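You operate a simulated robot arm through the tools that you are given. There is no shell and no other tool. Be economical: measure what you need, move in short steps, check, and stop when the job is done.

Carry out the task below with a simulated robot arm. There is one attempt and no reset: what you move stays moved.

TASK
Shut the blue glass door. Fetch the joiner and set it on the note pad. Take the black stopper on the long bench top and put it away on the island bench top. Fetch the sponge from the long bench top and set it on the bench before the gas analyser. Put the large jug in the floor of the sink. Turn the wall channel dial to 2. Put the label ring marked "B" from the long bench top in the white tray and the label ring marked "F" on the teal tray. Take the cap from the long bench top and leave it on the grey mat. Open the labels drawer, take the label pad from the inside of the labels drawer and leave it on the table half by the side bench, then shut the drawer. Push the fittings drawer shut. Take the white syringe and put it on the yellow tray. Open the fridge door. Do these in any order. Set down upright: joiner, large jug, cap.
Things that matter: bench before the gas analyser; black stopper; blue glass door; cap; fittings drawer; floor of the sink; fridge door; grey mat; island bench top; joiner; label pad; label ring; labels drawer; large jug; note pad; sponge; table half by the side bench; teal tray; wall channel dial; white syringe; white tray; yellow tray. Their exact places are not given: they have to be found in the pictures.

It is judged by the outcome, as a careful person would: the job done as asked, and still so three seconds after it is handed in. It fails if anything else is knocked over, pushed out of place, dropped, spilled or broken. A push-on lid holds only when it is set on centred and level and pressed home; a screw cap is set on level and turned clockwise until tight.

THE ROBOT
A 6-joint arm with a two-finger gripper on a trunk, on a base that drives. Base frame: it is fixed to the floor where the robot stands at the start and does not move with it; the origin is under the middle of the robot, x ahead of it, y to its left, z up. Units: m, degrees, N and s.
With the tool pointing down near the work surface it reaches from about 0.1 to 0.78 m from the robot's upright axis, wherever it stands. Its first joint turns from -166.0 to 166.0 degrees. Places, roughly: bench before the gas analyser (29x20 cm) [5.54, 6.72, 0.84]; black stopper (2x2x4 cm) [3.7, 7.3, 0.9]; blue glass door [0.5, -0.1, 1.4]; cap (8x8x16 cm) [-1.1, 3.3, 0.9]; fittings drawer [-1.2, -1, 0.7]; floor of the sink (42x26 cm) [7.32, 4.92, 0.68]; fridge door [-4.9, 0.1, 0.4]; grey mat [-2.9, 2.2, 0.9]; island bench top [2, 3.1, 0.8]; joiner (7x3x4 cm) [-0.3, 0.6, 0.9]; label pad [-2.75, 2.5, 0.75]; label ring [-0.5, 4, 0.75]; labels drawer [-2.6, 2.4, 0.7]; large jug [4, 4.75, 1]; note pad [-0.5, 1.5, 0.75]; sponge (10x7x4 cm) [2.8, 6.6, 0.9]; table half by the side bench [-2.6, -0.2, 0.8]; teal tray (23x13x3 cm) [-0.8, 3.9, 0.9]; wall channel dial [-0.2, 4.3, 1.1]; white syringe [-0.5, 0.5, 1]; white tray (20x26x4 cm) [-0.6, 3.8, 0.9]; yellow tray (20x9x4 cm) [-3.4, 1.9, 0.9]. Payload 2.45 kg.
Tool frame: the origin (TCP) lies between the finger pads and is the grasp point; the fingertips stand 0.02 m ahead of it; z points along the fingers, y is the line along which they close. The gripper opens to 0.14 m. The gripper's body begins 0.168 m behind the TCP.
Orientation is that of the tool frame in the base frame, as [roll, pitch, yaw] about the fixed x, y, z axes, in that order (R = Rz(yaw) Ry(pitch) Rx(roll)). With the fingers straight down and closing along the base's y, the tool's x points along the base's -x, its y along +y and its z along -z.

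THE INTERFACE
- The arm moves only by the tool step_arm. Its argument "series" is a list of rows, each an object of numbers (a shift or turn left out is 0, a gripper value left out holds the last): "dx", "dy", "dz": the shift along the tool's x, y, z in cm; "ax", "ay", "az": the turn, a rotation vector about the tool's x, y, z in degrees. In form: [{"dx": .., "dy": .., "dz": .., "ax": .., "ay": .., "az": ..}, ...]. A call has 1 to 8 rows; each row is the pose to reach, as a shift and turn from the pose commanded when the call began, along the tool's axes at that moment. "hand" is the closure in counts, from 0 (fully open) to 255 (shut), set as the call begins (left out, the last holds). Rows are played at 5 a second. More than 0.05 m and 8.6 degrees between two rows, or a gripper value outside its range, and nothing of the call is played. Where a pose cannot be reached the arm comes as near as it can. A force on the tool above 40 N (or 10 N above the force at the start of the call, whichever is more), or a blocked arm, ends the call early, and 0.2 s more pass. The fingers move at their own pace (about 0.045 m/s each) and stop on an object; they squeeze with about 33 N. The grip force told is the motor's: it shows also when the fingers shut on nothing. Time passes only in rows, and 0.2 s behind the last, so rows that repeat a pose let the fingers close. The reply holds the time, the measured pose of the TCP, the force on the tool along the base axes, the opening and the grip force, in the units named above and with some noise, with the torque about the TCP (base axes, N m) and any sound that the robot's microphone picked up.
- Cameras (640 x 400 px; columns grow to the right, rows downward): "scene" is now at [0.0508, 0.1788, 1.901]; the picture's right is [0.67, -0.74, 0.00], its down [-0.69, -0.62, -0.36] and it looks along [0.27, 0.24, -0.93] (base axes); focal length 214 px, centre (320, 200). "wrist" rides on the gripper at [0.078, 0.011, -0.209] in the tool frame; the picture's right is [-0.14, 0.99, 0.00], its down [-0.92, -0.13, -0.37] and it looks along [-0.37, -0.05, 0.93] (tool axes); focal length 280 px, centre (320, 200).
- grab_frame(camera): a new picture of that camera. It takes no simulated time.
- lift_body(by): slides the trunk up (or, below 0, down) by that many m; the arm and the scene camera ride with it, the base frame stays. It gives what a move gives, with no picture.
- base_move(legs): drives the robot by 1 to 6 legs, each [ahead, left, turn to the left] in m, m and degrees, along the robot's own axes; the way and the turn of a leg run together, so that a leg with both is an arc; at most 1.5 m and 180 degrees a leg. The arm and the cameras ride along, it lands a little off, and it stops where it bumps. It gives what a move gives.
- head_to(pan, tilt): turns the head with the scene camera to pan (to the left, within 143 degrees either way) and tilt (down, from -29 to 69), counted from straight ahead of the robot. It gives what a move gives.
- probe_pixels(camera, pixels): for up to 12 pixels [column, row] of the newest picture of that camera ("zoom" is the newest enlarged one), the place [x, y, z] in the base frame of the surface seen there, good to about 0.002 m. It takes no simulated time.
- zoom(camera, box): a new picture of the part [left, top, right, bottom] of that camera's present view, enlarged. It takes no simulated time.
- hand_in(): hands the job in; it is judged then, once.

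Keep the steps short. Do not move on a guess: measure, check each grasp and each placing, and mend mistakes. In all there are 378 turns and 342 pictures (those below and enlarged ones count). Leave the gripper open and the arm clear of the work at the hand-in unless told otherwise, and finish with a single line.

The tools are called after "Call:" as name(argument=value, ...) on one line, values as JSON. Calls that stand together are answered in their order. step_arm: Moves the arm, as the interface text tells. Its arguments: {"type":"object","properties":{"series":{"type":"array","items":{"type":"object","properties":{"dx":{"type":"number"},"dy":{"type":"number"},"dz":{"type":"number"},"ax":{"type":"number"},"ay":{"type":"number"},"az":{"type":"number"}}}},"hand":{"type":"number"}},"required":["series"]} The other tools are called the same way: lift_body (by) slides the trunk up or down; base_move (legs) drives the base; head_to (pan, tilt) turns the head that bears the scene camera; grab_frame (camera) takes a picture; probe_pixels (camera, pixels) gives the place of the surface under pixels of a picture; zoom (camera, box) takes an enlarged picture of a part of a camera's view; hand_in () hands the job in.

At the start:

```text
time_s: 0.0
eef_pos: [-0.068, 0.4889, 1.0003]
tcp_rot: [180.0, 0.0, 180.0]
force: [0.2, -0.3, -0.7]
moment: [0.02, 0.0, -0.02]
width: 0.14
grip_force: 0.0
trunk travel left (down, up): [-0.175, 0.055]
robot x, y, heading: [-0.0015, -0.0012, 0.1]
head pan, tilt: [42.1, 68.8]
```

scene: 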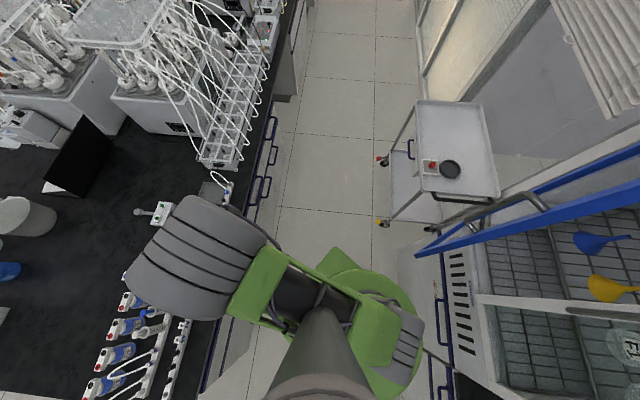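
wrist: 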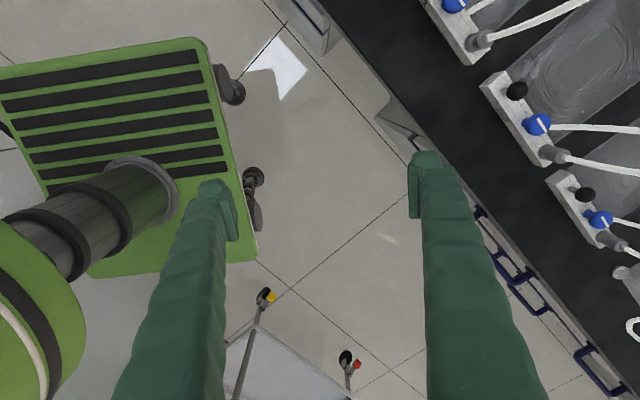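

I'll look around first: head straight left with a moderate tilt.

Call:
head_to(pan=90, tilt=45)

Call:
grab_frame(camera="scene")

Call:
head_to(pan=0, tilt=35)

Call:
grab_frame(camera="scene")

Call:
head_to(pan=-90, tilt=40)

Call:
grab_frame(camera="scene")

Call:
head_to(pan=140, tilt=30)

Call:
grab_frame(camera="scene")

```text
time_s: 1.2
eef_pos: [-0.0678, 0.4892, 0.9994]
tcp_rot: [179.9, 0.0, 180.0]
force: [-0.3, 0.4, -0.3]
moment: [0.04, 0.01, -0.02]
width: 0.1401
grip_force: 0.0
trunk travel left (down, up): [-0.175, 0.055]
robot x, y, heading: [0.0021, -0.0042, -0.1]
head pan, tilt: [90.0, 45.0]
```

```text
339 pictures are left
```

scene: 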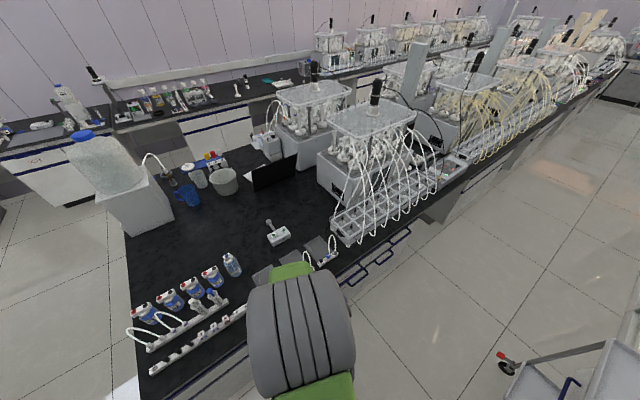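

```text
time_s: 2.8
eef_pos: [-0.0681, 0.4889, 1.0004]
tcp_rot: [180.0, 0.0, -180.0]
force: [-0.2, 0.2, -0.5]
moment: [0.01, 0.06, 0.01]
width: 0.1397
grip_force: 0.2
trunk travel left (down, up): [-0.175, 0.055]
robot x, y, heading: [0.0046, -0.0014, -0.2]
head pan, tilt: [0.0, 35.0]
```

```text
338 pictures are left
```

scene: 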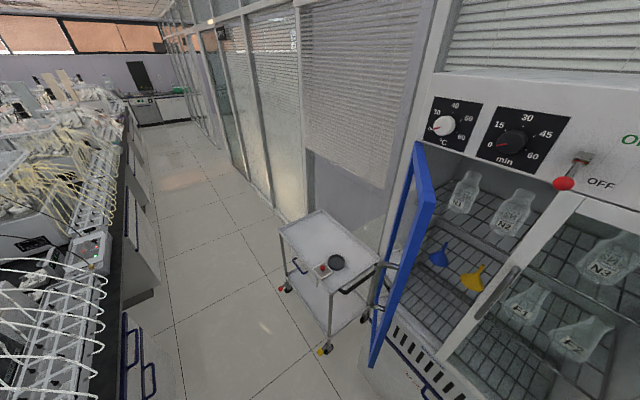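

```text
time_s: 4.5
eef_pos: [-0.0679, 0.4889, 0.9995]
tcp_rot: [180.0, 0.0, 180.0]
force: [0.7, -0.4, 0.4]
moment: [-0.01, -0.05, 0.0]
width: 0.14
grip_force: 0.1
trunk travel left (down, up): [-0.175, 0.055]
robot x, y, heading: [-0.0063, -0.0014, -0.4]
head pan, tilt: [-90.0, 40.0]
```

```text
337 pictures are left
```

scene: 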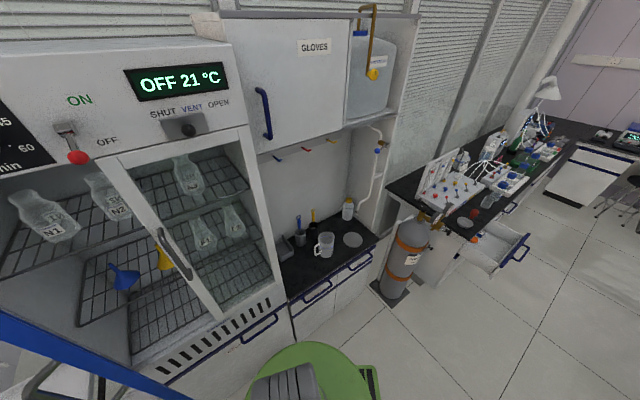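

```text
time_s: 7.7
eef_pos: [-0.0668, 0.488, 0.9996]
tcp_rot: [180.0, 0.1, 180.0]
force: [0.2, 0.7, -1.4]
moment: [-0.03, 0.01, -0.01]
width: 0.1401
grip_force: 0.1
trunk travel left (down, up): [-0.175, 0.055]
robot x, y, heading: [0.0013, -0.0, 0.1]
head pan, tilt: [140.0, 30.0]
```

```text
336 pictures are left
```

scene: 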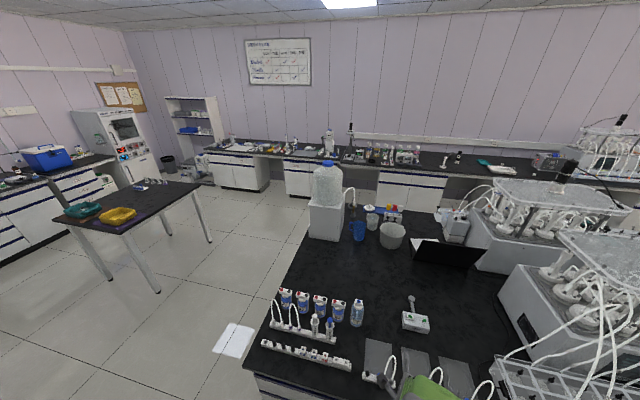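

The blue door is ahead right. I'll view it and measure.

Call:
head_to(pan=-30, tilt=45)

Call:
grab_frame(camera="scene")

```text
time_s: 10.3
eef_pos: [-0.0677, 0.4885, 1.0001]
tcp_rot: [180.0, 0.0, 180.0]
force: [-0.4, 0.0, -0.6]
moment: [-0.02, -0.01, -0.02]
width: 0.1399
grip_force: 0.1
trunk travel left (down, up): [-0.175, 0.055]
robot x, y, heading: [-0.0, -0.0014, -0.5]
head pan, tilt: [-30.0, 45.0]
```

```text
335 pictures are left
```

scene: 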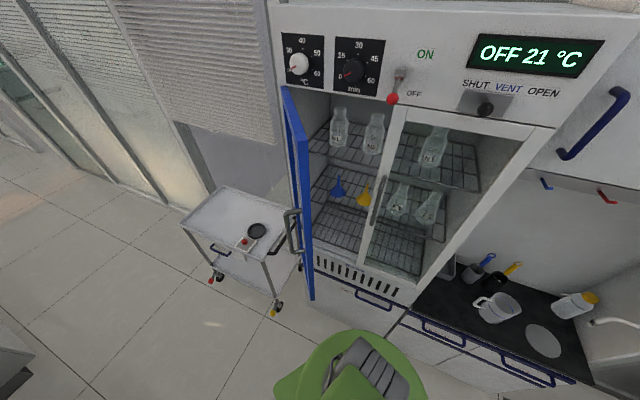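

Call:
probe_pixels(camera="scene", pixels=[[287, 90], [304, 135], [310, 296], [285, 225], [300, 250], [308, 180], [398, 110], [378, 262], [400, 290], [293, 120], [291, 213], [545, 115]])

Call:
zoom(camera="scene", box=[230, 60, 430, 320])

```text
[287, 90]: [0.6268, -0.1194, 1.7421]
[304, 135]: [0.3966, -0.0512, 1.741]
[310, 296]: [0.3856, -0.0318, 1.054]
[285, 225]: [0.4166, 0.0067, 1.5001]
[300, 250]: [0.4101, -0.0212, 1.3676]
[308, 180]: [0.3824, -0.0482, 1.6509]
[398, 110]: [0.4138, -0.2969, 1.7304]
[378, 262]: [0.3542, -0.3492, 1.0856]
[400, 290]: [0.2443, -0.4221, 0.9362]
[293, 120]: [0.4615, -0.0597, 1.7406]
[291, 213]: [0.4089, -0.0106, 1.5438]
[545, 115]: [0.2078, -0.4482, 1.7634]
```

```text
1.54 times, centred on (330, 190) of scene
```

zoom: 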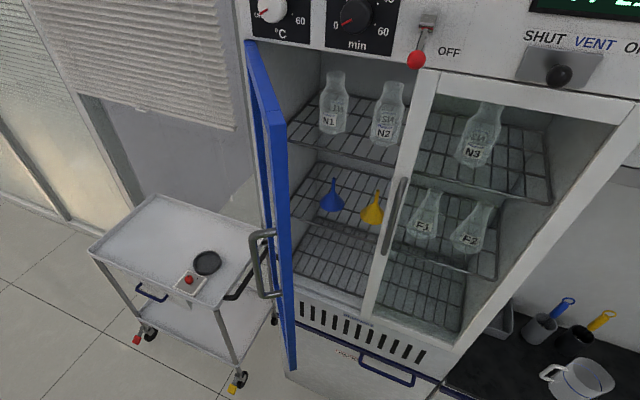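

The blue door's free edge is at about (0.385,-0.05) and its hinge near (0.63,-0.12). I'll turn the base right 60° so that the arm stands in front of the door, with the fingers shut.

Call:
base_move(legs=[[0, 0, -60]])

Call:
step_arm(hand=255, series=[{"dz": -2}, {"dz": -4}, {"dz": -4}, {"dz": -4}, {"dz": -4}, {"dz": -4}, {"dz": -4}, {"dz": -4}])

Call:
head_to(pan=20, tilt=50)

Call:
grab_frame(camera="scene")

```text
time_s: 13.3
eef_pos: [0.3855, 0.3086, 1.0007]
tcp_rot: [-179.9, -0.1, 120.8]
force: [-0.6, -0.3, 0.3]
moment: [-0.01, 0.05, -0.01]
width: 0.1398
grip_force: 0.0
trunk travel left (down, up): [-0.175, 0.055]
robot x, y, heading: [-0.0012, -0.0003, -59.0]
head pan, tilt: [-30.0, 45.0]
```

```text
time_s: 15.1
eef_pos: [0.385, 0.3076, 1.0403]
tcp_rot: [-179.9, 0.0, 120.7]
force: [0.8, 0.1, -0.4]
moment: [0.01, 0.0, -0.01]
width: 0.0
grip_force: 16.1
trunk travel left (down, up): [-0.175, 0.055]
robot x, y, heading: [-0.0008, 0.0034, -59.3]
head pan, tilt: [-30.0, 45.0]
```

```text
time_s: 16.3
eef_pos: [0.3861, 0.3084, 1.0402]
tcp_rot: [180.0, 0.1, 120.7]
force: [0.0, 1.5, 0.5]
moment: [-0.01, -0.01, -0.03]
width: 0.0001
grip_force: 29.5
trunk travel left (down, up): [-0.175, 0.055]
robot x, y, heading: [-0.001, -0.0029, -59.2]
head pan, tilt: [20.0, 50.0]
```

```text
333 pictures are left
```

scene: 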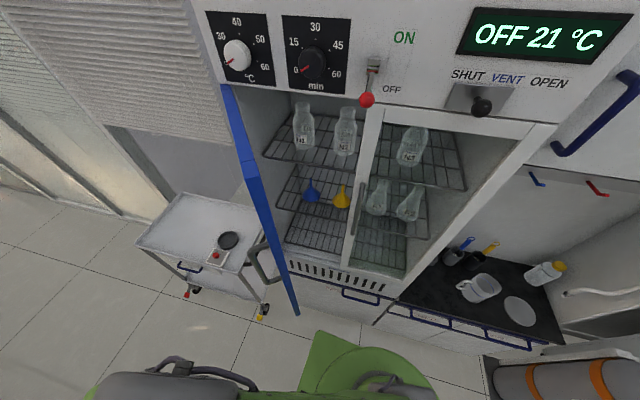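

I'll approach the door's outer side near its free edge.

Call:
step_arm(series=[{"dx": -3, "dy": -3}, {"dx": -7, "dy": -5}, {"dx": -11, "dy": -7}, {"dx": -15, "dy": -9}, {"dx": -19, "dy": -11.5}, {"dx": -23, "dy": -11.5}])

Call:
step_arm(series=[{"dx": -4, "dy": -1.6}, {"dx": -8, "dy": -3.2}, {"dx": -12, "dy": -4.8}, {"dx": -16, "dy": -6.4}, {"dx": -20, "dy": -8}, {"dx": -24, "dy": -9.5}, {"dx": -26, "dy": -10}])

Call:
grab_frame(camera="scene")

```text
time_s: 17.7
eef_pos: [0.4055, 0.0506, 1.0395]
tcp_rot: [180.0, 0.1, 120.8]
force: [-0.6, 0.0, 0.0]
moment: [0.02, -0.03, -0.01]
width: 0.0001
grip_force: 29.7
trunk travel left (down, up): [-0.175, 0.055]
robot x, y, heading: [0.0034, -0.0013, -59.3]
head pan, tilt: [20.0, 50.0]
```

```text
time_s: 19.3
eef_pos: [0.4492, -0.2096, 1.0401]
tcp_rot: [-179.5, 0.2, 121.4]
force: [-0.2, 0.1, -0.1]
moment: [0.01, -0.02, -0.02]
width: 0.0
grip_force: 29.0
trunk travel left (down, up): [-0.175, 0.055]
robot x, y, heading: [0.001, 0.0007, -58.8]
head pan, tilt: [20.0, 50.0]
```

```text
332 pictures are left
```

scene: 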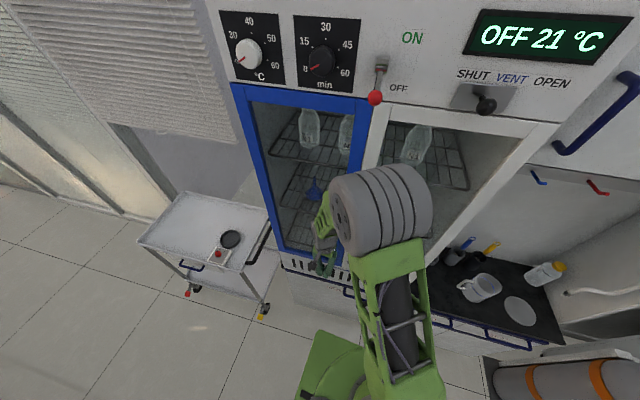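

Nearly shut; I'll push a little further and probe.

Call:
step_arm(series=[{"dx": -1}, {"dx": -2}, {"dx": -3}, {"dx": -4}, {"dx": -5}])

Call:
grab_frame(camera="scene")

Call:
probe_pixels(camera="scene", pixels=[[240, 92], [366, 104], [377, 108], [365, 130], [376, 130]])

```text
time_s: 19.8
eef_pos: [0.4522, -0.2093, 1.042]
tcp_rot: [-179.4, -0.1, 122.2]
force: [-1.2, -0.6, 0.4]
moment: [0.03, -0.05, 0.01]
width: 0.0
grip_force: 29.6
trunk travel left (down, up): [-0.175, 0.055]
robot x, y, heading: [0.0023, 0.0029, -58.8]
head pan, tilt: [20.0, 50.0]
stopped in row 2: the force on the tool passed its limit at 47 N (the readings are from after the stop); the commanded pose is now the measured one
```

```text
331 pictures are left
```

scene: 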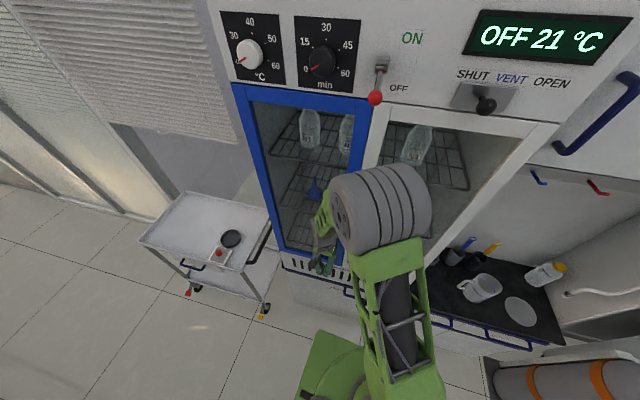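

```text
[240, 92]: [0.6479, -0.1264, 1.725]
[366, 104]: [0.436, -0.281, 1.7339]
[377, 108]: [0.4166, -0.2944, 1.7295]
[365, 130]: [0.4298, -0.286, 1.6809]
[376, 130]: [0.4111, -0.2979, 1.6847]
```

The blue door is flush with the white frame: shut. I'll retract, raise, and turn back to the bench.

Call:
step_arm(hand=0, series=[{"dx": 4}, {"dx": 8, "dy": 2}, {"dx": 13, "dy": 4}, {"dx": 18, "dy": 6}, {"dx": 22, "dy": 8, "dz": -3}, {"dx": 26, "dy": 10, "dz": -6}, {"dx": 30, "dy": 10, "dz": -9}])

Call:
base_move(legs=[[0, 0, 60]])

Call:
head_to(pan=130, tilt=50)

Call:
grab_frame(camera="scene")

```text
refused: row 3 steps farther than a row can; nothing moved
```

```text
time_s: 22.9
eef_pos: [0.4165, 0.2878, 1.039]
tcp_rot: [-179.6, -0.5, -177.4]
force: [0.7, -0.5, -0.4]
moment: [-0.01, -0.03, 0.02]
width: 0.0
grip_force: 29.5
trunk travel left (down, up): [-0.175, 0.055]
robot x, y, heading: [-0.0008, 0.0003, 2.0]
head pan, tilt: [20.0, 50.0]
```

```text
time_s: 24.8
eef_pos: [0.417, 0.288, 1.0388]
tcp_rot: [-179.5, -0.5, -177.5]
force: [0.7, 0.1, 0.7]
moment: [-0.01, -0.02, -0.01]
width: 0.0002
grip_force: 29.0
trunk travel left (down, up): [-0.175, 0.055]
robot x, y, heading: [0.0001, 0.0013, 2.0]
head pan, tilt: [130.0, 50.0]
```

```text
330 pictures are left
```

scene: 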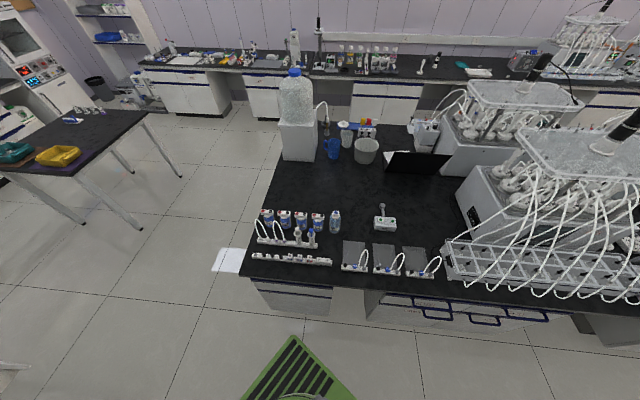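

Batched error: the retract was refused but the base turned anyway. I'll check that the door stayed shut, and zoom on the bench items.

Call:
zoom(camera="scene", box=[230, 180, 450, 300])

Call:
probe_pixels(camera="scene", pixels=[[335, 225], [386, 223], [384, 207], [300, 238], [311, 238], [355, 265], [230, 260], [290, 258], [345, 245], [330, 145], [347, 130], [366, 150]])

Call:
head_to(pan=-35, tilt=45)

Call:
grab_frame(camera="scene")

```text
2.91 times, centred on (340, 240) of scene
```

zoom: 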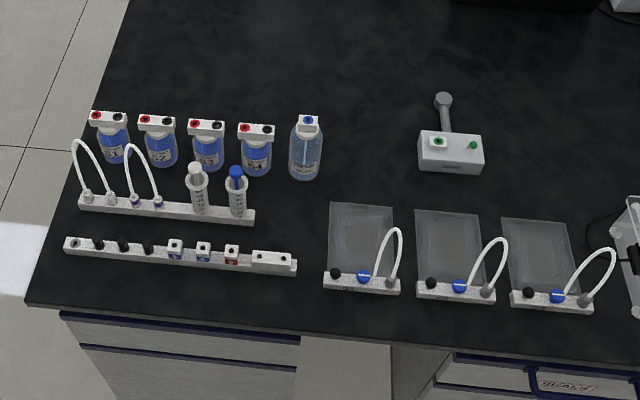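

```text
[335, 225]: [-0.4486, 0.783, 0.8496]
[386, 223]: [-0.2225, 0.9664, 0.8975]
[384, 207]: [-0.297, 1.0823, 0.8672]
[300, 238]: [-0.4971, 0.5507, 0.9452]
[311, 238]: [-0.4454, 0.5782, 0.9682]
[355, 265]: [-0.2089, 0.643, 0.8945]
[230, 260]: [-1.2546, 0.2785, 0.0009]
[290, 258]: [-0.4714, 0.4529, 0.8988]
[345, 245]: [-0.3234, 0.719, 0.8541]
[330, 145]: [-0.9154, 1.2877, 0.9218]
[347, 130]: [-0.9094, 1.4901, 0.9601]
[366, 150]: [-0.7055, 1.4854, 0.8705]
```

```text
time_s: 27.3
eef_pos: [0.4181, 0.2877, 1.0388]
tcp_rot: [-179.6, -0.5, -177.4]
force: [-0.4, 0.0, -0.5]
moment: [0.01, 0.02, 0.01]
width: 0.0
grip_force: 29.3
trunk travel left (down, up): [-0.175, 0.055]
robot x, y, heading: [0.0009, 0.0003, 2.0]
head pan, tilt: [-35.0, 45.0]
```

```text
328 pictures are left
```

scene: 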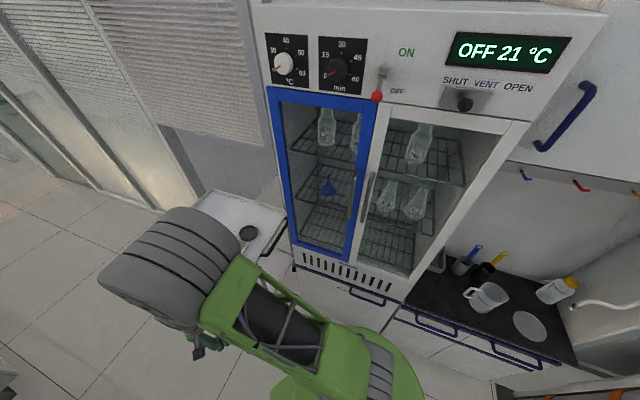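

The door is still shut. Now turn to be parallel to the bench (its edge runs at about 38°) and move closer.

Call:
base_move(legs=[[0, 0, 36], [0, 0.18, 0]])

Call:
head_to(pan=90, tilt=65)

Call:
grab_frame(camera="scene")

```text
time_s: 31.2
eef_pos: [0.0532, 0.6232, 1.0383]
tcp_rot: [-179.5, -0.4, -141.1]
force: [-0.3, 0.2, 0.3]
moment: [-0.03, -0.01, -0.01]
width: 0.0002
grip_force: 29.2
trunk travel left (down, up): [-0.175, 0.055]
robot x, y, heading: [-0.1135, 0.1472, 38.1]
head pan, tilt: [-35.0, 45.0]
```

```text
time_s: 33.3
eef_pos: [0.0536, 0.624, 1.0385]
tcp_rot: [-179.7, -0.5, -141.1]
force: [-0.1, 0.3, -0.5]
moment: [-0.03, 0.01, 0.0]
width: 0.0
grip_force: 29.6
trunk travel left (down, up): [-0.175, 0.055]
robot x, y, heading: [-0.1143, 0.1478, 38.1]
head pan, tilt: [90.0, 65.0]
```

```text
327 pictures are left
```

scene: 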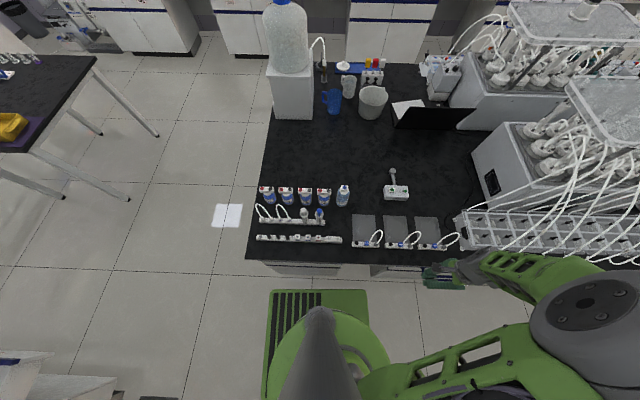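

Call:
zoom(camera="scene", box=[250, 175, 350, 250])

Call:
probe_pixels(camera="zoom", pixels=[[555, 410], [520, 408], [590, 412], [450, 235], [420, 235], [330, 260], [450, 290], [345, 245]])

Call:
zoom(camera="scene", box=[310, 55, 440, 135])

```text
5.33 times, centred on (300, 212) of scene
```

zoom: 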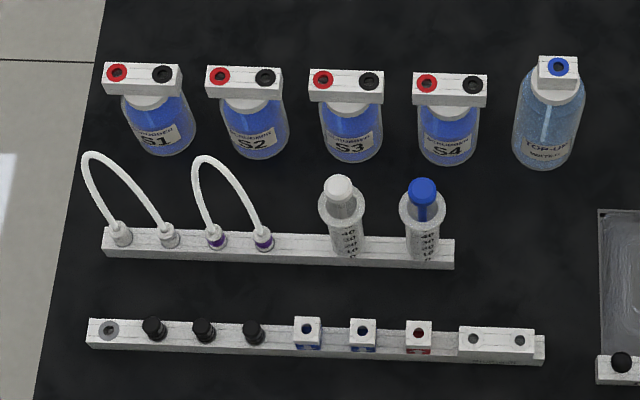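

```text
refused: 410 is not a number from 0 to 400
```

```text
4.92 times, centred on (375, 95) of scene
```

zoom: 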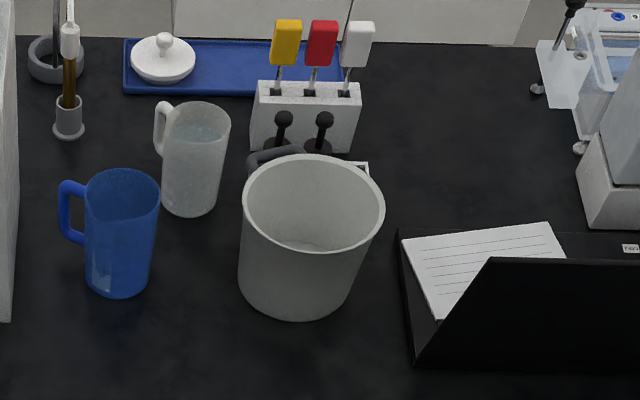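

Call:
probe_pixels(camera="zoom", pixels=[[410, 240], [545, 228], [440, 310], [485, 265], [500, 262], [420, 355], [405, 250], [630, 260], [180, 210], [310, 310]])

Call:
zoom(camera="scene", box=[290, 195, 350, 250])

```text
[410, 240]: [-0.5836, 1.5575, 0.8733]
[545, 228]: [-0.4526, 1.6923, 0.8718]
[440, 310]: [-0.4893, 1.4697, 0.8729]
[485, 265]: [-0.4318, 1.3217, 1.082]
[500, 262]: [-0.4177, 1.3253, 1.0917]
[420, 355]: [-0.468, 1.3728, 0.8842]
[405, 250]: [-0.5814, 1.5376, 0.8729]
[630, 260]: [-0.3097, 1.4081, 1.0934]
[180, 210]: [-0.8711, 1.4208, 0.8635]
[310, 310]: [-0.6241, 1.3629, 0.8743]
```

```text
7.27 times, centred on (320, 222) of scene
```

zoom: 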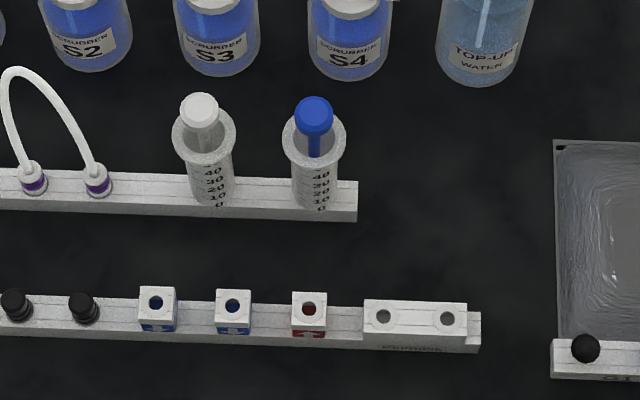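

Call:
probe_pixels(camera="zoom", pixels=[[365, 318], [415, 318], [465, 320], [415, 308], [415, 340], [474, 320], [345, 320], [200, 110], [205, 150], [225, 140], [208, 195], [245, 190]])

```text
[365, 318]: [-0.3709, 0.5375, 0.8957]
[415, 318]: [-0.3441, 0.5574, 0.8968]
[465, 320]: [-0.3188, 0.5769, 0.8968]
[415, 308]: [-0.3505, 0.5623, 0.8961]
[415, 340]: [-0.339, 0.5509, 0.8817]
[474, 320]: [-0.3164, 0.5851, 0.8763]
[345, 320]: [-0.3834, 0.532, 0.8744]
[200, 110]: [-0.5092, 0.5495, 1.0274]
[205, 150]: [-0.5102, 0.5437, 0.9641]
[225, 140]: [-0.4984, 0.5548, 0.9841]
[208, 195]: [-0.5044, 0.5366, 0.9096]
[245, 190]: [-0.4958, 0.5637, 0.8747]
```

The joiner is at about (-0.345,0.559), top z 0.897, aligned with the tool's current orientation. I'll open the gripper partly and move over it.

Call:
step_arm(hand=140, series=[{"dx": 2, "dy": 1.2, "dz": -2}, {"dx": 6.3, "dy": 3.6, "dz": -2}, {"dx": 10.6, "dy": 6.1, "dz": -2}, {"dx": 14.9, "dy": 8.5, "dz": -2}, {"dx": 19.2, "dy": 11, "dz": -2}, {"dx": 23.5, "dy": 13.4, "dz": -2}, {"dx": 27.8, "dy": 15.8, "dz": -2}, {"dx": 32, "dy": 18, "dz": -2}])

Call:
grab_frame(camera="wrist")

```text
time_s: 35.1
eef_pos: [-0.3125, 0.5617, 1.0613]
tcp_rot: [-179.6, -0.4, -141.2]
force: [-0.8, 0.0, -0.6]
moment: [0.02, -0.06, -0.04]
width: 0.0631
grip_force: 0.0
trunk travel left (down, up): [-0.175, 0.055]
robot x, y, heading: [-0.1142, 0.1447, 38.2]
head pan, tilt: [90.0, 65.0]
```

```text
323 pictures are left
```

wrist: 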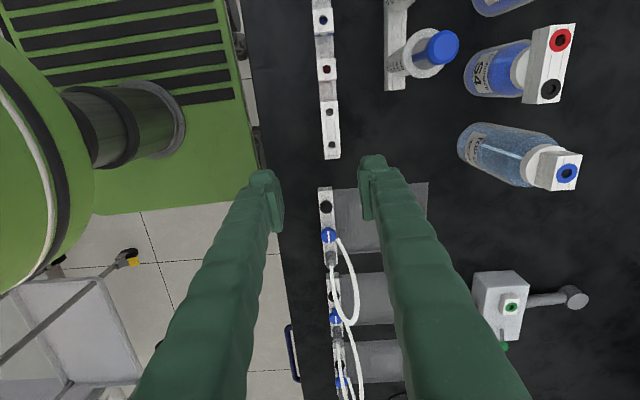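

Call:
step_arm(series=[{"dx": 2.8, "dy": 1.8, "dz": 0}, {"dx": 2.8, "dy": 1.8, "dz": 4}, {"dx": 2.8, "dy": 1.8, "dz": 8}, {"dx": 2.8, "dy": 1.8, "dz": 12}, {"dx": 2.8, "dy": 1.8, "dz": 12}])

Call:
grab_frame(camera="wrist")

```text
time_s: 36.3
eef_pos: [-0.3431, 0.5568, 0.9403]
tcp_rot: [-179.6, -0.5, -141.1]
force: [-0.3, 0.2, -0.5]
moment: [0.01, 0.03, -0.04]
width: 0.0631
grip_force: 0.0
trunk travel left (down, up): [-0.175, 0.055]
robot x, y, heading: [-0.1101, 0.1468, 38.3]
head pan, tilt: [90.0, 65.0]
```

```text
322 pictures are left
```

wrist: 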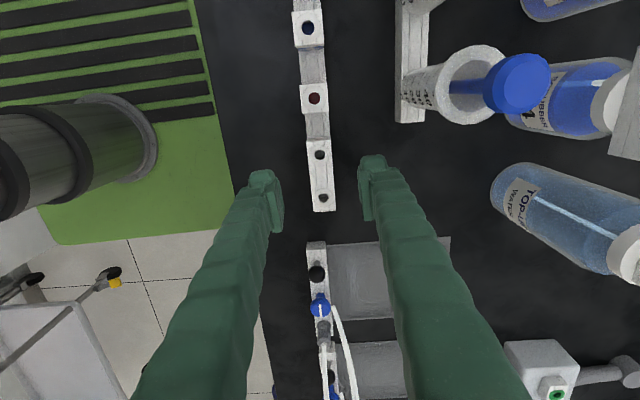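

Call:
step_arm(series=[{"dx": 0.4, "dz": 2}, {"dx": 0.4, "dz": 4.1}])

Call:
step_arm(hand=255, series=[{"dz": 0}, {"dz": 0}, {"dz": 0}, {"dz": 0}])

Call:
step_arm(series=[{"dz": -2}, {"dz": -4}, {"dz": -7}, {"dz": -10}, {"dz": -13}])

Call:
grab_frame(camera="wrist")

```text
time_s: 36.9
eef_pos: [-0.3468, 0.5551, 0.8989]
tcp_rot: [-179.5, -0.6, -141.1]
force: [-0.7, 0.1, -0.6]
moment: [-0.01, -0.03, -0.01]
width: 0.0633
grip_force: 0.1
trunk travel left (down, up): [-0.175, 0.055]
robot x, y, heading: [-0.114, 0.1446, 38.2]
head pan, tilt: [90.0, 65.0]
```

```text
time_s: 37.9
eef_pos: [-0.3454, 0.5555, 0.9002]
tcp_rot: [-179.6, -0.4, -141.1]
force: [-1.2, 0.5, -0.3]
moment: [0.0, -0.03, -0.01]
width: 0.021
grip_force: 33.3
trunk travel left (down, up): [-0.175, 0.055]
robot x, y, heading: [-0.1125, 0.146, 38.1]
head pan, tilt: [90.0, 65.0]
```

```text
time_s: 39.1
eef_pos: [-0.3442, 0.5579, 1.0335]
tcp_rot: [-179.6, -0.5, -141.1]
force: [-0.2, -0.8, 0.2]
moment: [0.01, 0.03, -0.01]
width: 0.0207
grip_force: 33.5
trunk travel left (down, up): [-0.175, 0.055]
robot x, y, heading: [-0.1127, 0.1475, 38.6]
head pan, tilt: [90.0, 65.0]
```

```text
321 pictures are left
```

wrist: 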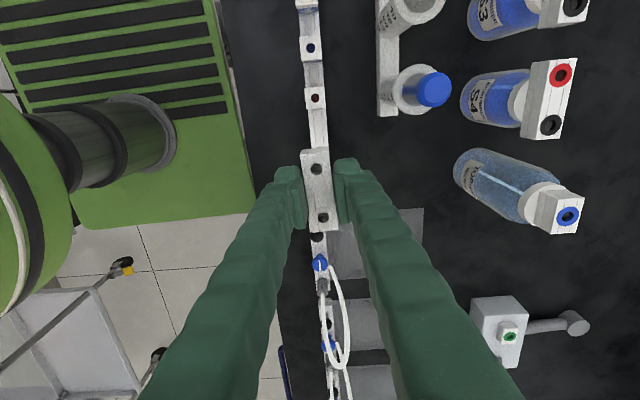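

The joiner is held. Now I'll probe the bench's extents and the aisle before driving round its left end.

Call:
probe_pixels(camera="scene", pixels=[[247, 258], [270, 80], [275, 60], [131, 200], [158, 136], [63, 205], [210, 52], [227, 55], [360, 62], [35, 355], [200, 150], [230, 36]])

Call:
head_to(pan=135, tilt=35)

Call:
grab_frame(camera="scene")

```text
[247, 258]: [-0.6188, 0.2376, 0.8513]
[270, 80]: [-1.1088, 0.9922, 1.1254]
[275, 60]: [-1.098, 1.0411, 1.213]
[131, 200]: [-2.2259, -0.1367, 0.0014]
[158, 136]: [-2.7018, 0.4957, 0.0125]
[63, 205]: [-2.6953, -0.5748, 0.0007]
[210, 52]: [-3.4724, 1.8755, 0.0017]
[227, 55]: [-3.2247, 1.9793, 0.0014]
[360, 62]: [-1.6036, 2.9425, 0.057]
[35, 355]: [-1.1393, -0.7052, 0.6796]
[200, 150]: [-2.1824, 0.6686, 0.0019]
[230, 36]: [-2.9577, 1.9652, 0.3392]
```

```text
time_s: 40.2
eef_pos: [-0.3458, 0.5584, 1.0307]
tcp_rot: [-179.6, -0.5, -141.1]
force: [0.4, -0.1, 0.0]
moment: [-0.03, 0.0, -0.01]
width: 0.0208
grip_force: 32.9
trunk travel left (down, up): [-0.175, 0.055]
robot x, y, heading: [-0.1147, 0.1446, 38.2]
head pan, tilt: [135.0, 35.0]
```

```text
320 pictures are left
```

scene: 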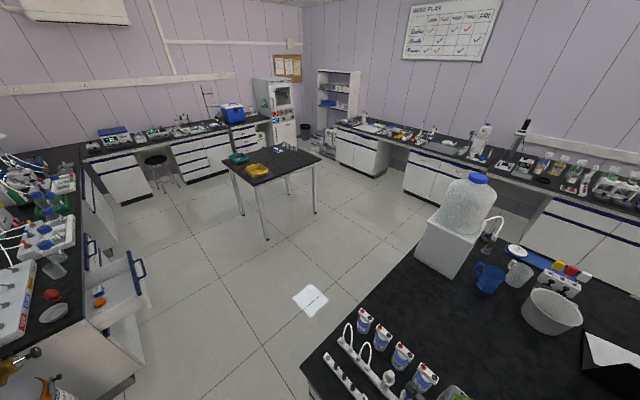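

The way round the bench's left end is clear: bench end at a≈-0.34, table legs at a≈-1.83. I'll drive back, then sideways left, then turn about.

Call:
base_move(legs=[[-0.85, 0, 0], [0, 1.0, 0], [0, 0.97, 0], [0, 0, 180]])

Call:
head_to(pan=130, tilt=45)

Call:
grab_frame(camera="scene")

```text
time_s: 69.0
eef_pos: [-1.7918, 0.7596, 1.0317]
tcp_rot: [-179.7, -0.6, 31.7]
force: [-0.6, 0.5, -0.5]
moment: [0.0, 0.02, 0.0]
width: 0.0206
grip_force: 32.7
trunk travel left (down, up): [-0.175, 0.055]
robot x, y, heading: [-1.9702, 1.1988, -149.1]
head pan, tilt: [135.0, 35.0]
```

```text
time_s: 69.8
eef_pos: [-1.7918, 0.7611, 1.0311]
tcp_rot: [-179.7, -0.5, 31.6]
force: [-0.1, 1.0, 0.4]
moment: [-0.02, 0.03, 0.01]
width: 0.0208
grip_force: 33.2
trunk travel left (down, up): [-0.175, 0.055]
robot x, y, heading: [-1.9693, 1.1972, -148.9]
head pan, tilt: [130.0, 45.0]
```

```text
319 pictures are left
```

scene: 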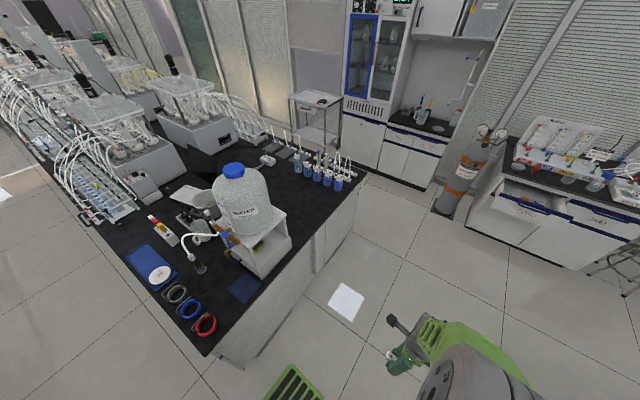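

Call:
probe_pixels(camera="scene", pixels=[[208, 353], [135, 265], [97, 222], [180, 190], [200, 325], [175, 190], [192, 192], [10, 215]])

Call:
base_move(legs=[[0, 0, 7]])

```text
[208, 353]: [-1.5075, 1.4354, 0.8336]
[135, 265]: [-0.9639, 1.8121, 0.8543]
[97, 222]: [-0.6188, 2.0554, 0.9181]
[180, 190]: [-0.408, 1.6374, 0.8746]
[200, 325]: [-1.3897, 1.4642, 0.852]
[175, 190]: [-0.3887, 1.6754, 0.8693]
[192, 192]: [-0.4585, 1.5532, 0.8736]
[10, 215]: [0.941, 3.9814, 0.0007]
```

```text
time_s: 70.7
eef_pos: [-1.7389, 0.7867, 1.0312]
tcp_rot: [-179.6, -0.4, 38.7]
force: [0.4, 0.4, 0.4]
moment: [-0.01, 0.0, 0.0]
width: 0.0206
grip_force: 32.7
trunk travel left (down, up): [-0.175, 0.055]
robot x, y, heading: [-1.9701, 1.1984, -141.8]
head pan, tilt: [130.0, 45.0]
```

The bench's far edge is at n≈2.06. I'll tuck the arm in (retract 20 cm, raise 10 cm) before driving along it.

Call:
step_arm(series=[{"dy": -4, "dz": -2}, {"dy": -8, "dz": -4}, {"dy": -12, "dz": -6}, {"dy": -16, "dz": -8}, {"dy": -20, "dz": -10}])

Call:
base_move(legs=[[0, -0.3, 0], [-1.4, 0, 0]])

Call:
head_to(pan=90, tilt=60)

Call:
grab_frame(camera="scene")

```text
time_s: 71.8
eef_pos: [-1.8864, 0.9458, 1.0513]
tcp_rot: [-168.0, -1.0, 34.8]
force: [-0.4, -0.1, -0.7]
moment: [0.01, 0.0, -0.01]
width: 0.0206
grip_force: 33.2
out of reach, approached as far as the arm can: row 5
trunk travel left (down, up): [-0.175, 0.055]
robot x, y, heading: [-1.9702, 1.1991, -141.6]
head pan, tilt: [130.0, 45.0]
stopped in row 5: the arm was blocked; the commanded pose is now the measured one
```

```text
time_s: 81.6
eef_pos: [-0.9734, 2.0337, 1.0527]
tcp_rot: [-167.9, -1.0, 33.6]
force: [-0.4, 0.4, -0.6]
moment: [-0.01, 0.05, -0.01]
width: 0.0206
grip_force: 33.5
trunk travel left (down, up): [-0.175, 0.055]
robot x, y, heading: [-1.0543, 2.2882, -143.0]
head pan, tilt: [130.0, 45.0]
```

```text
time_s: 82.7
eef_pos: [-0.9738, 2.0331, 1.0522]
tcp_rot: [-167.9, -1.0, 33.7]
force: [0.2, -0.1, -0.1]
moment: [-0.01, -0.02, -0.04]
width: 0.0206
grip_force: 33.2
trunk travel left (down, up): [-0.175, 0.055]
robot x, y, heading: [-1.0536, 2.2869, -143.4]
head pan, tilt: [90.0, 60.0]
```

```text
318 pictures are left
```

scene: 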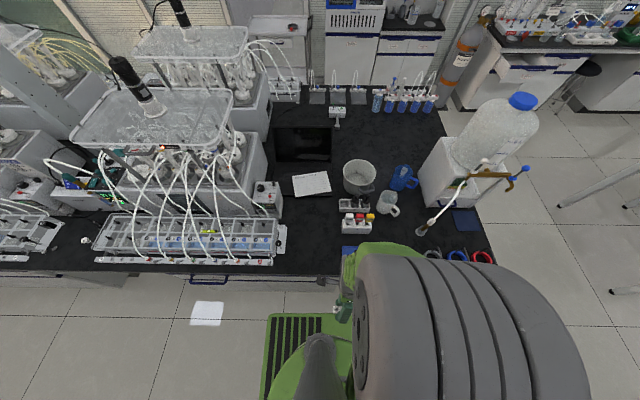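

Call:
probe_pixels(camera="scene", pixels=[[294, 180], [328, 173], [331, 189], [296, 194], [312, 184], [300, 165], [270, 316], [300, 317], [310, 272], [272, 270], [355, 203], [356, 220]])

Call:
zoom(camera="scene", box=[240, 110, 420, 250])

```text
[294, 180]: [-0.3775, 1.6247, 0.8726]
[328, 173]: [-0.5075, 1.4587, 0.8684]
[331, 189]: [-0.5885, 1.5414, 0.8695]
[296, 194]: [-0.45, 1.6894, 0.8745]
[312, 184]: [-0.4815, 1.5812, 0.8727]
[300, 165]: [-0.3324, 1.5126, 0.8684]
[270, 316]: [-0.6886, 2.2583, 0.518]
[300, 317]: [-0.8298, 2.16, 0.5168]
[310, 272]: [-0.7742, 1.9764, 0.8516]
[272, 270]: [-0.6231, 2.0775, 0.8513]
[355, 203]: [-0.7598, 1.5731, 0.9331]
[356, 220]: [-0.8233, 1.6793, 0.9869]
```

```text
2.86 times, centred on (330, 180) of scene
```

zoom: 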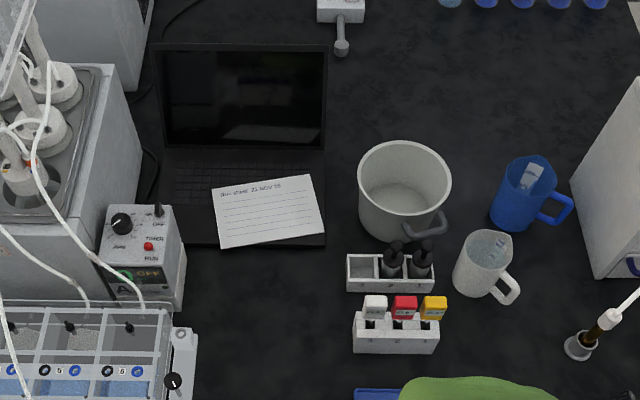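

Pad centre is (-0.48,1.58,0.873), lying on the laptop. I'll move 11 cm closer and straighten up the tool.

Call:
base_move(legs=[[0, 0.11, 1.4]])

Call:
step_arm(series=[{"ax": -6, "dy": 2, "dz": -2}, {"ax": -12, "dy": 6, "dz": -3}, {"ax": -12, "dy": 10, "dz": -4}, {"ax": -12, "dy": 14, "dz": -5}])

```text
time_s: 84.3
eef_pos: [-0.9023, 1.9494, 1.0516]
tcp_rot: [-167.8, -0.9, 34.9]
force: [-0.5, -0.4, -0.6]
moment: [0.0, 0.0, -0.02]
width: 0.0207
grip_force: 33.0
trunk travel left (down, up): [-0.175, 0.055]
robot x, y, heading: [-0.9862, 2.2059, -142.0]
head pan, tilt: [90.0, 60.0]
```

```text
time_s: 85.3
eef_pos: [-0.8156, 1.8226, 1.0785]
tcp_rot: [179.1, -1.1, 34.5]
force: [10.2, 2.0, -7.6]
moment: [-0.42, 1.84, 0.01]
width: 0.0206
grip_force: 32.9
trunk travel left (down, up): [-0.175, 0.055]
robot x, y, heading: [-0.9867, 2.2051, -141.8]
head pan, tilt: [90.0, 60.0]
```

A force of about 12 N appeared; look.

Call:
grab_frame(camera="wrist")

Call:
grab_frame(camera="scene")

```text
316 pictures are left
```

wrist: 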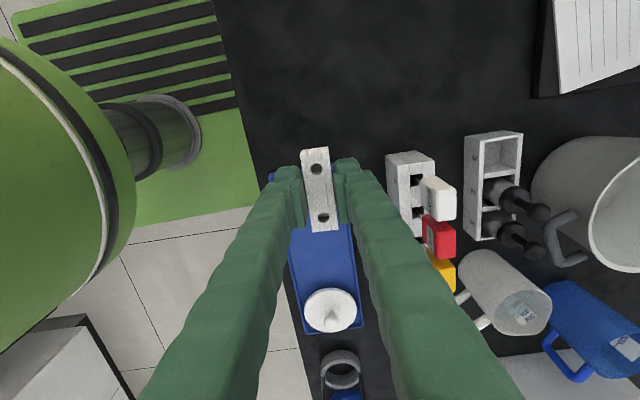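

```text
315 pictures are left
```

scene: 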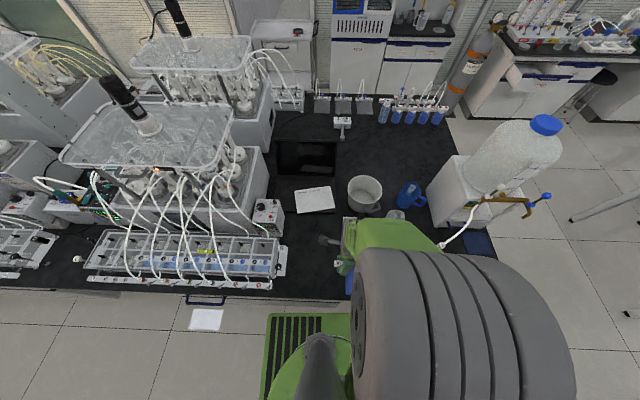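

Call:
step_arm(series=[{"dx": 1.5, "dz": -1}, {"dx": 3, "dz": -2}])

```text
time_s: 86.1
eef_pos: [-0.8183, 1.8415, 1.0783]
tcp_rot: [-177.7, -0.9, 31.7]
force: [-0.4, -0.2, -0.4]
moment: [0.02, -0.03, 0.04]
width: 0.0205
grip_force: 33.0
trunk travel left (down, up): [-0.175, 0.055]
robot x, y, heading: [-0.986, 2.2033, -141.6]
head pan, tilt: [90.0, 60.0]
stopped in row 2: the arm was blocked; the commanded pose is now the measured one
```

The arm seems folded too tightly (blocked by itself). I'll extend it outward without raising.

Call:
step_arm(series=[{"dy": 2, "dz": 0}, {"dy": 5}, {"dy": 8}, {"dy": 8}])

```text
time_s: 87.1
eef_pos: [-0.7743, 1.7732, 1.0736]
tcp_rot: [-177.6, -0.8, 32.0]
force: [0.1, 0.4, -0.2]
moment: [0.03, 0.01, 0.02]
width: 0.0205
grip_force: 33.0
trunk travel left (down, up): [-0.175, 0.055]
robot x, y, heading: [-0.9873, 2.2032, -141.9]
head pan, tilt: [90.0, 60.0]
```

Call:
step_arm(series=[{"dx": 2, "dy": 4, "ax": -1.2, "az": -3}, {"dx": 4, "dy": 8, "ax": -2.4, "az": -6}, {"dx": 6, "dy": 12, "ax": -2.4, "az": -6}, {"dx": 8, "dy": 16.3, "ax": -2.4, "az": -6}, {"dx": 10, "dy": 20.6, "ax": -2.4, "az": -6}, {"dx": 12, "dy": 24.8, "ax": -2.4, "az": -6}, {"dx": 13.6, "dy": 28.9, "ax": -2.4, "az": -6}, {"dx": 13.6, "dy": 28.9, "ax": -2.4, "az": -6}])

Call:
grab_frame(camera="wrist")

```text
time_s: 88.9
eef_pos: [-0.5063, 1.6024, 1.0624]
tcp_rot: [179.9, -1.0, 37.8]
force: [-0.6, 0.2, 0.3]
moment: [0.01, 0.01, 0.02]
width: 0.0206
grip_force: 32.5
trunk travel left (down, up): [-0.175, 0.055]
robot x, y, heading: [-0.9871, 2.2006, -141.9]
head pan, tilt: [90.0, 60.0]
```

```text
314 pictures are left
```

wrist: 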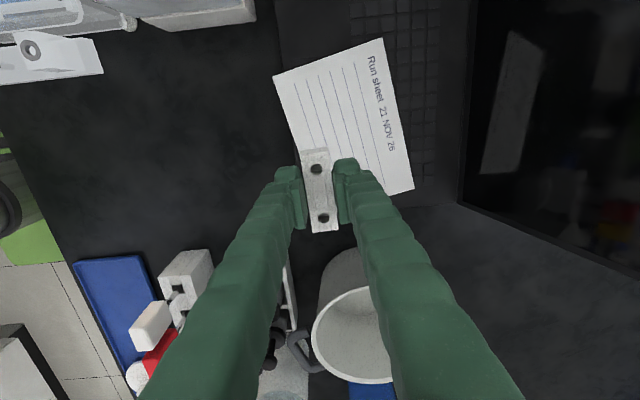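

Call:
probe_pixels(camera="wrist", pixels=[[278, 78], [380, 44], [408, 187], [345, 118], [320, 140], [375, 150]])

```text
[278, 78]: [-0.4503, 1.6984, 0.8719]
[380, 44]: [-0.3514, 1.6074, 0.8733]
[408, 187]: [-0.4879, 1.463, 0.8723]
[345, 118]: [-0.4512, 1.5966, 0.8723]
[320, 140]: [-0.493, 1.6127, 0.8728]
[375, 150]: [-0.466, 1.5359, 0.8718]
```

Call:
step_arm(series=[{"dx": 1.3, "dy": 1.5, "dz": 3}, {"dx": 1.3, "dy": 1.5, "dz": 7}, {"dx": 1.3, "dy": 1.5, "dz": 11}, {"dx": 1.3, "dy": 1.5, "dz": 13.5}, {"dx": 1.3, "dy": 1.5, "dz": 13.5}])

Call:
grab_frame(camera="wrist")

```text
time_s: 90.1
eef_pos: [-0.4837, 1.5992, 0.9277]
tcp_rot: [179.9, -1.0, 38.0]
force: [0.4, 0.5, -0.9]
moment: [-0.01, -0.01, 0.01]
width: 0.0208
grip_force: 33.5
trunk travel left (down, up): [-0.175, 0.055]
robot x, y, heading: [-0.985, 2.2001, -141.7]
head pan, tilt: [90.0, 60.0]
```

```text
313 pictures are left
```

wrist: 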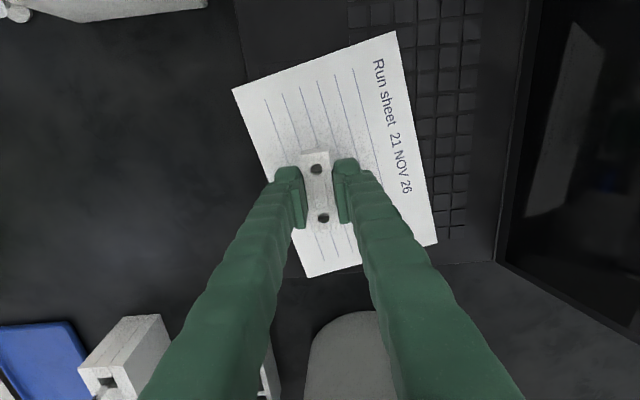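

Over the pad. Lower gently to contact.

Call:
step_arm(series=[{"dz": 0.8}, {"dz": 1.2}, {"dz": 1.5}, {"dz": 1.8}, {"dz": 2.1}, {"dz": 2.4}, {"dz": 2.7}, {"dz": 3.0}])

```text
time_s: 91.9
eef_pos: [-0.4834, 1.5999, 0.9032]
tcp_rot: [179.4, -1.0, 38.0]
force: [0.1, 0.0, 36.6]
moment: [0.01, 0.06, -0.02]
width: 0.0209
grip_force: 33.4
trunk travel left (down, up): [-0.175, 0.055]
robot x, y, heading: [-0.9875, 2.21, -141.8]
head pan, tilt: [90.0, 60.0]
```

Call:
step_arm(series=[{"dz": -0.3}, {"dz": -0.6}])

Call:
step_arm(hand=140, series=[{"dz": 0}, {"dz": 0}, {"dz": 0}])

Call:
step_arm(series=[{"dz": -2}, {"dz": -5}, {"dz": -9}, {"dz": -13}])

Call:
grab_frame(camera="wrist")

```text
time_s: 92.5
eef_pos: [-0.4847, 1.5993, 0.9024]
tcp_rot: [179.8, -0.9, 37.9]
force: [3.8, -3.5, 16.2]
moment: [-0.1, -0.12, -0.01]
width: 0.0208
grip_force: 32.3
trunk travel left (down, up): [-0.175, 0.055]
robot x, y, heading: [-0.9843, 2.2064, -141.9]
head pan, tilt: [90.0, 60.0]
```

```text
time_s: 93.3
eef_pos: [-0.4823, 1.5985, 0.9038]
tcp_rot: [180.0, -1.0, 37.9]
force: [-0.5, 0.1, 0.3]
moment: [-0.02, 0.02, -0.01]
width: 0.0631
grip_force: 0.1
trunk travel left (down, up): [-0.175, 0.055]
robot x, y, heading: [-0.987, 2.2038, -141.6]
head pan, tilt: [90.0, 60.0]
```

```text
time_s: 94.3
eef_pos: [-0.4847, 1.5976, 1.037]
tcp_rot: [179.9, -1.0, 37.9]
force: [-0.4, -0.2, 0.1]
moment: [-0.04, -0.05, 0.01]
width: 0.0631
grip_force: 0.1
trunk travel left (down, up): [-0.175, 0.055]
robot x, y, heading: [-0.9866, 2.2009, -141.7]
head pan, tilt: [90.0, 60.0]
```

```text
312 pictures are left
```

wrist: 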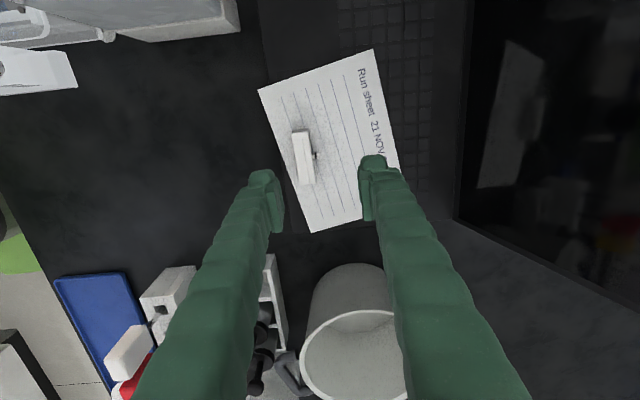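

The joiner has tipped over. Look closely.

Call:
zoom(camera="wrist", box=[270, 110, 350, 200])

Call:
probe_pixels(camera="zoom", pixels=[[160, 120], [215, 120], [270, 300], [230, 310], [200, 200], [245, 190], [160, 300], [265, 205]])

```text
4.44 times, centred on (310, 155) of wrist
```

zoom: 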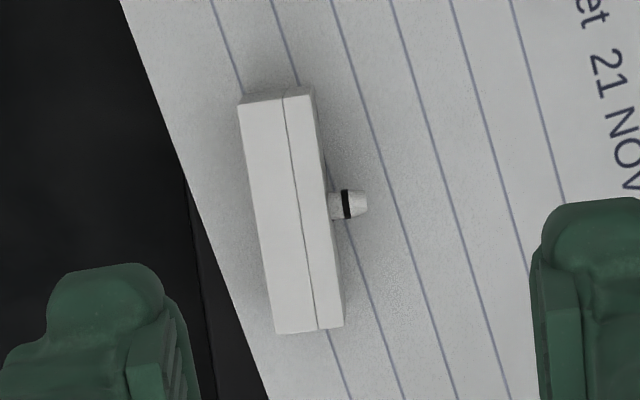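

```text
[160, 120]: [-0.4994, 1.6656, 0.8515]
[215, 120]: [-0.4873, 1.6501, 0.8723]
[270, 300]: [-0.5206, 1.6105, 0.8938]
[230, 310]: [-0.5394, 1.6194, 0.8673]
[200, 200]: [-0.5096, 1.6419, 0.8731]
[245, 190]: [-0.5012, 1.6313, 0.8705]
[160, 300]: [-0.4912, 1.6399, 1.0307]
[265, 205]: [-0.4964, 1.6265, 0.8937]
```

The joiner has one central peg (so it must balance peg-down) and now lies on its side with the peg pointing away from the robot. I'll measure it precisely.

Call:
zoom(camera="wrist", box=[285, 120, 335, 195])

Call:
probe_pixels(camera="zoom", pixels=[[225, 80], [300, 60], [345, 70], [270, 370], [340, 360], [260, 210], [300, 210], [340, 210], [395, 210], [370, 210]])

```text
5.33 times, centred on (310, 158) of wrist
```

zoom: 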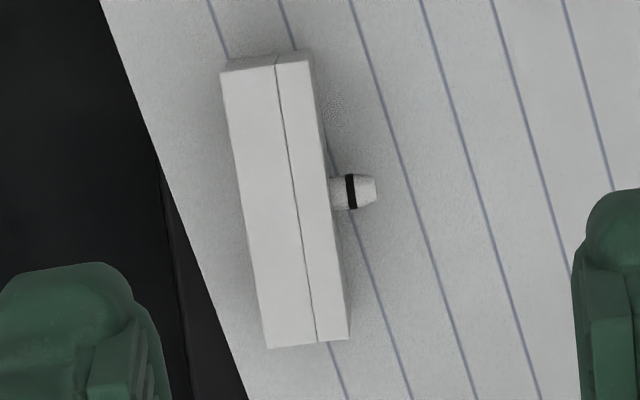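

```text
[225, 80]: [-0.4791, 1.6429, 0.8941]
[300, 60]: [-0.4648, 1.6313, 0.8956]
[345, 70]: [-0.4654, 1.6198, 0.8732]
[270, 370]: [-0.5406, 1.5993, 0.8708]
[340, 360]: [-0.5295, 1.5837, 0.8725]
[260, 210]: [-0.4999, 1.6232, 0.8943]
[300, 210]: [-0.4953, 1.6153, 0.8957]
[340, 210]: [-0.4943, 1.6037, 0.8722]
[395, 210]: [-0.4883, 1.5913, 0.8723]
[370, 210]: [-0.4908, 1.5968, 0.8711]
```

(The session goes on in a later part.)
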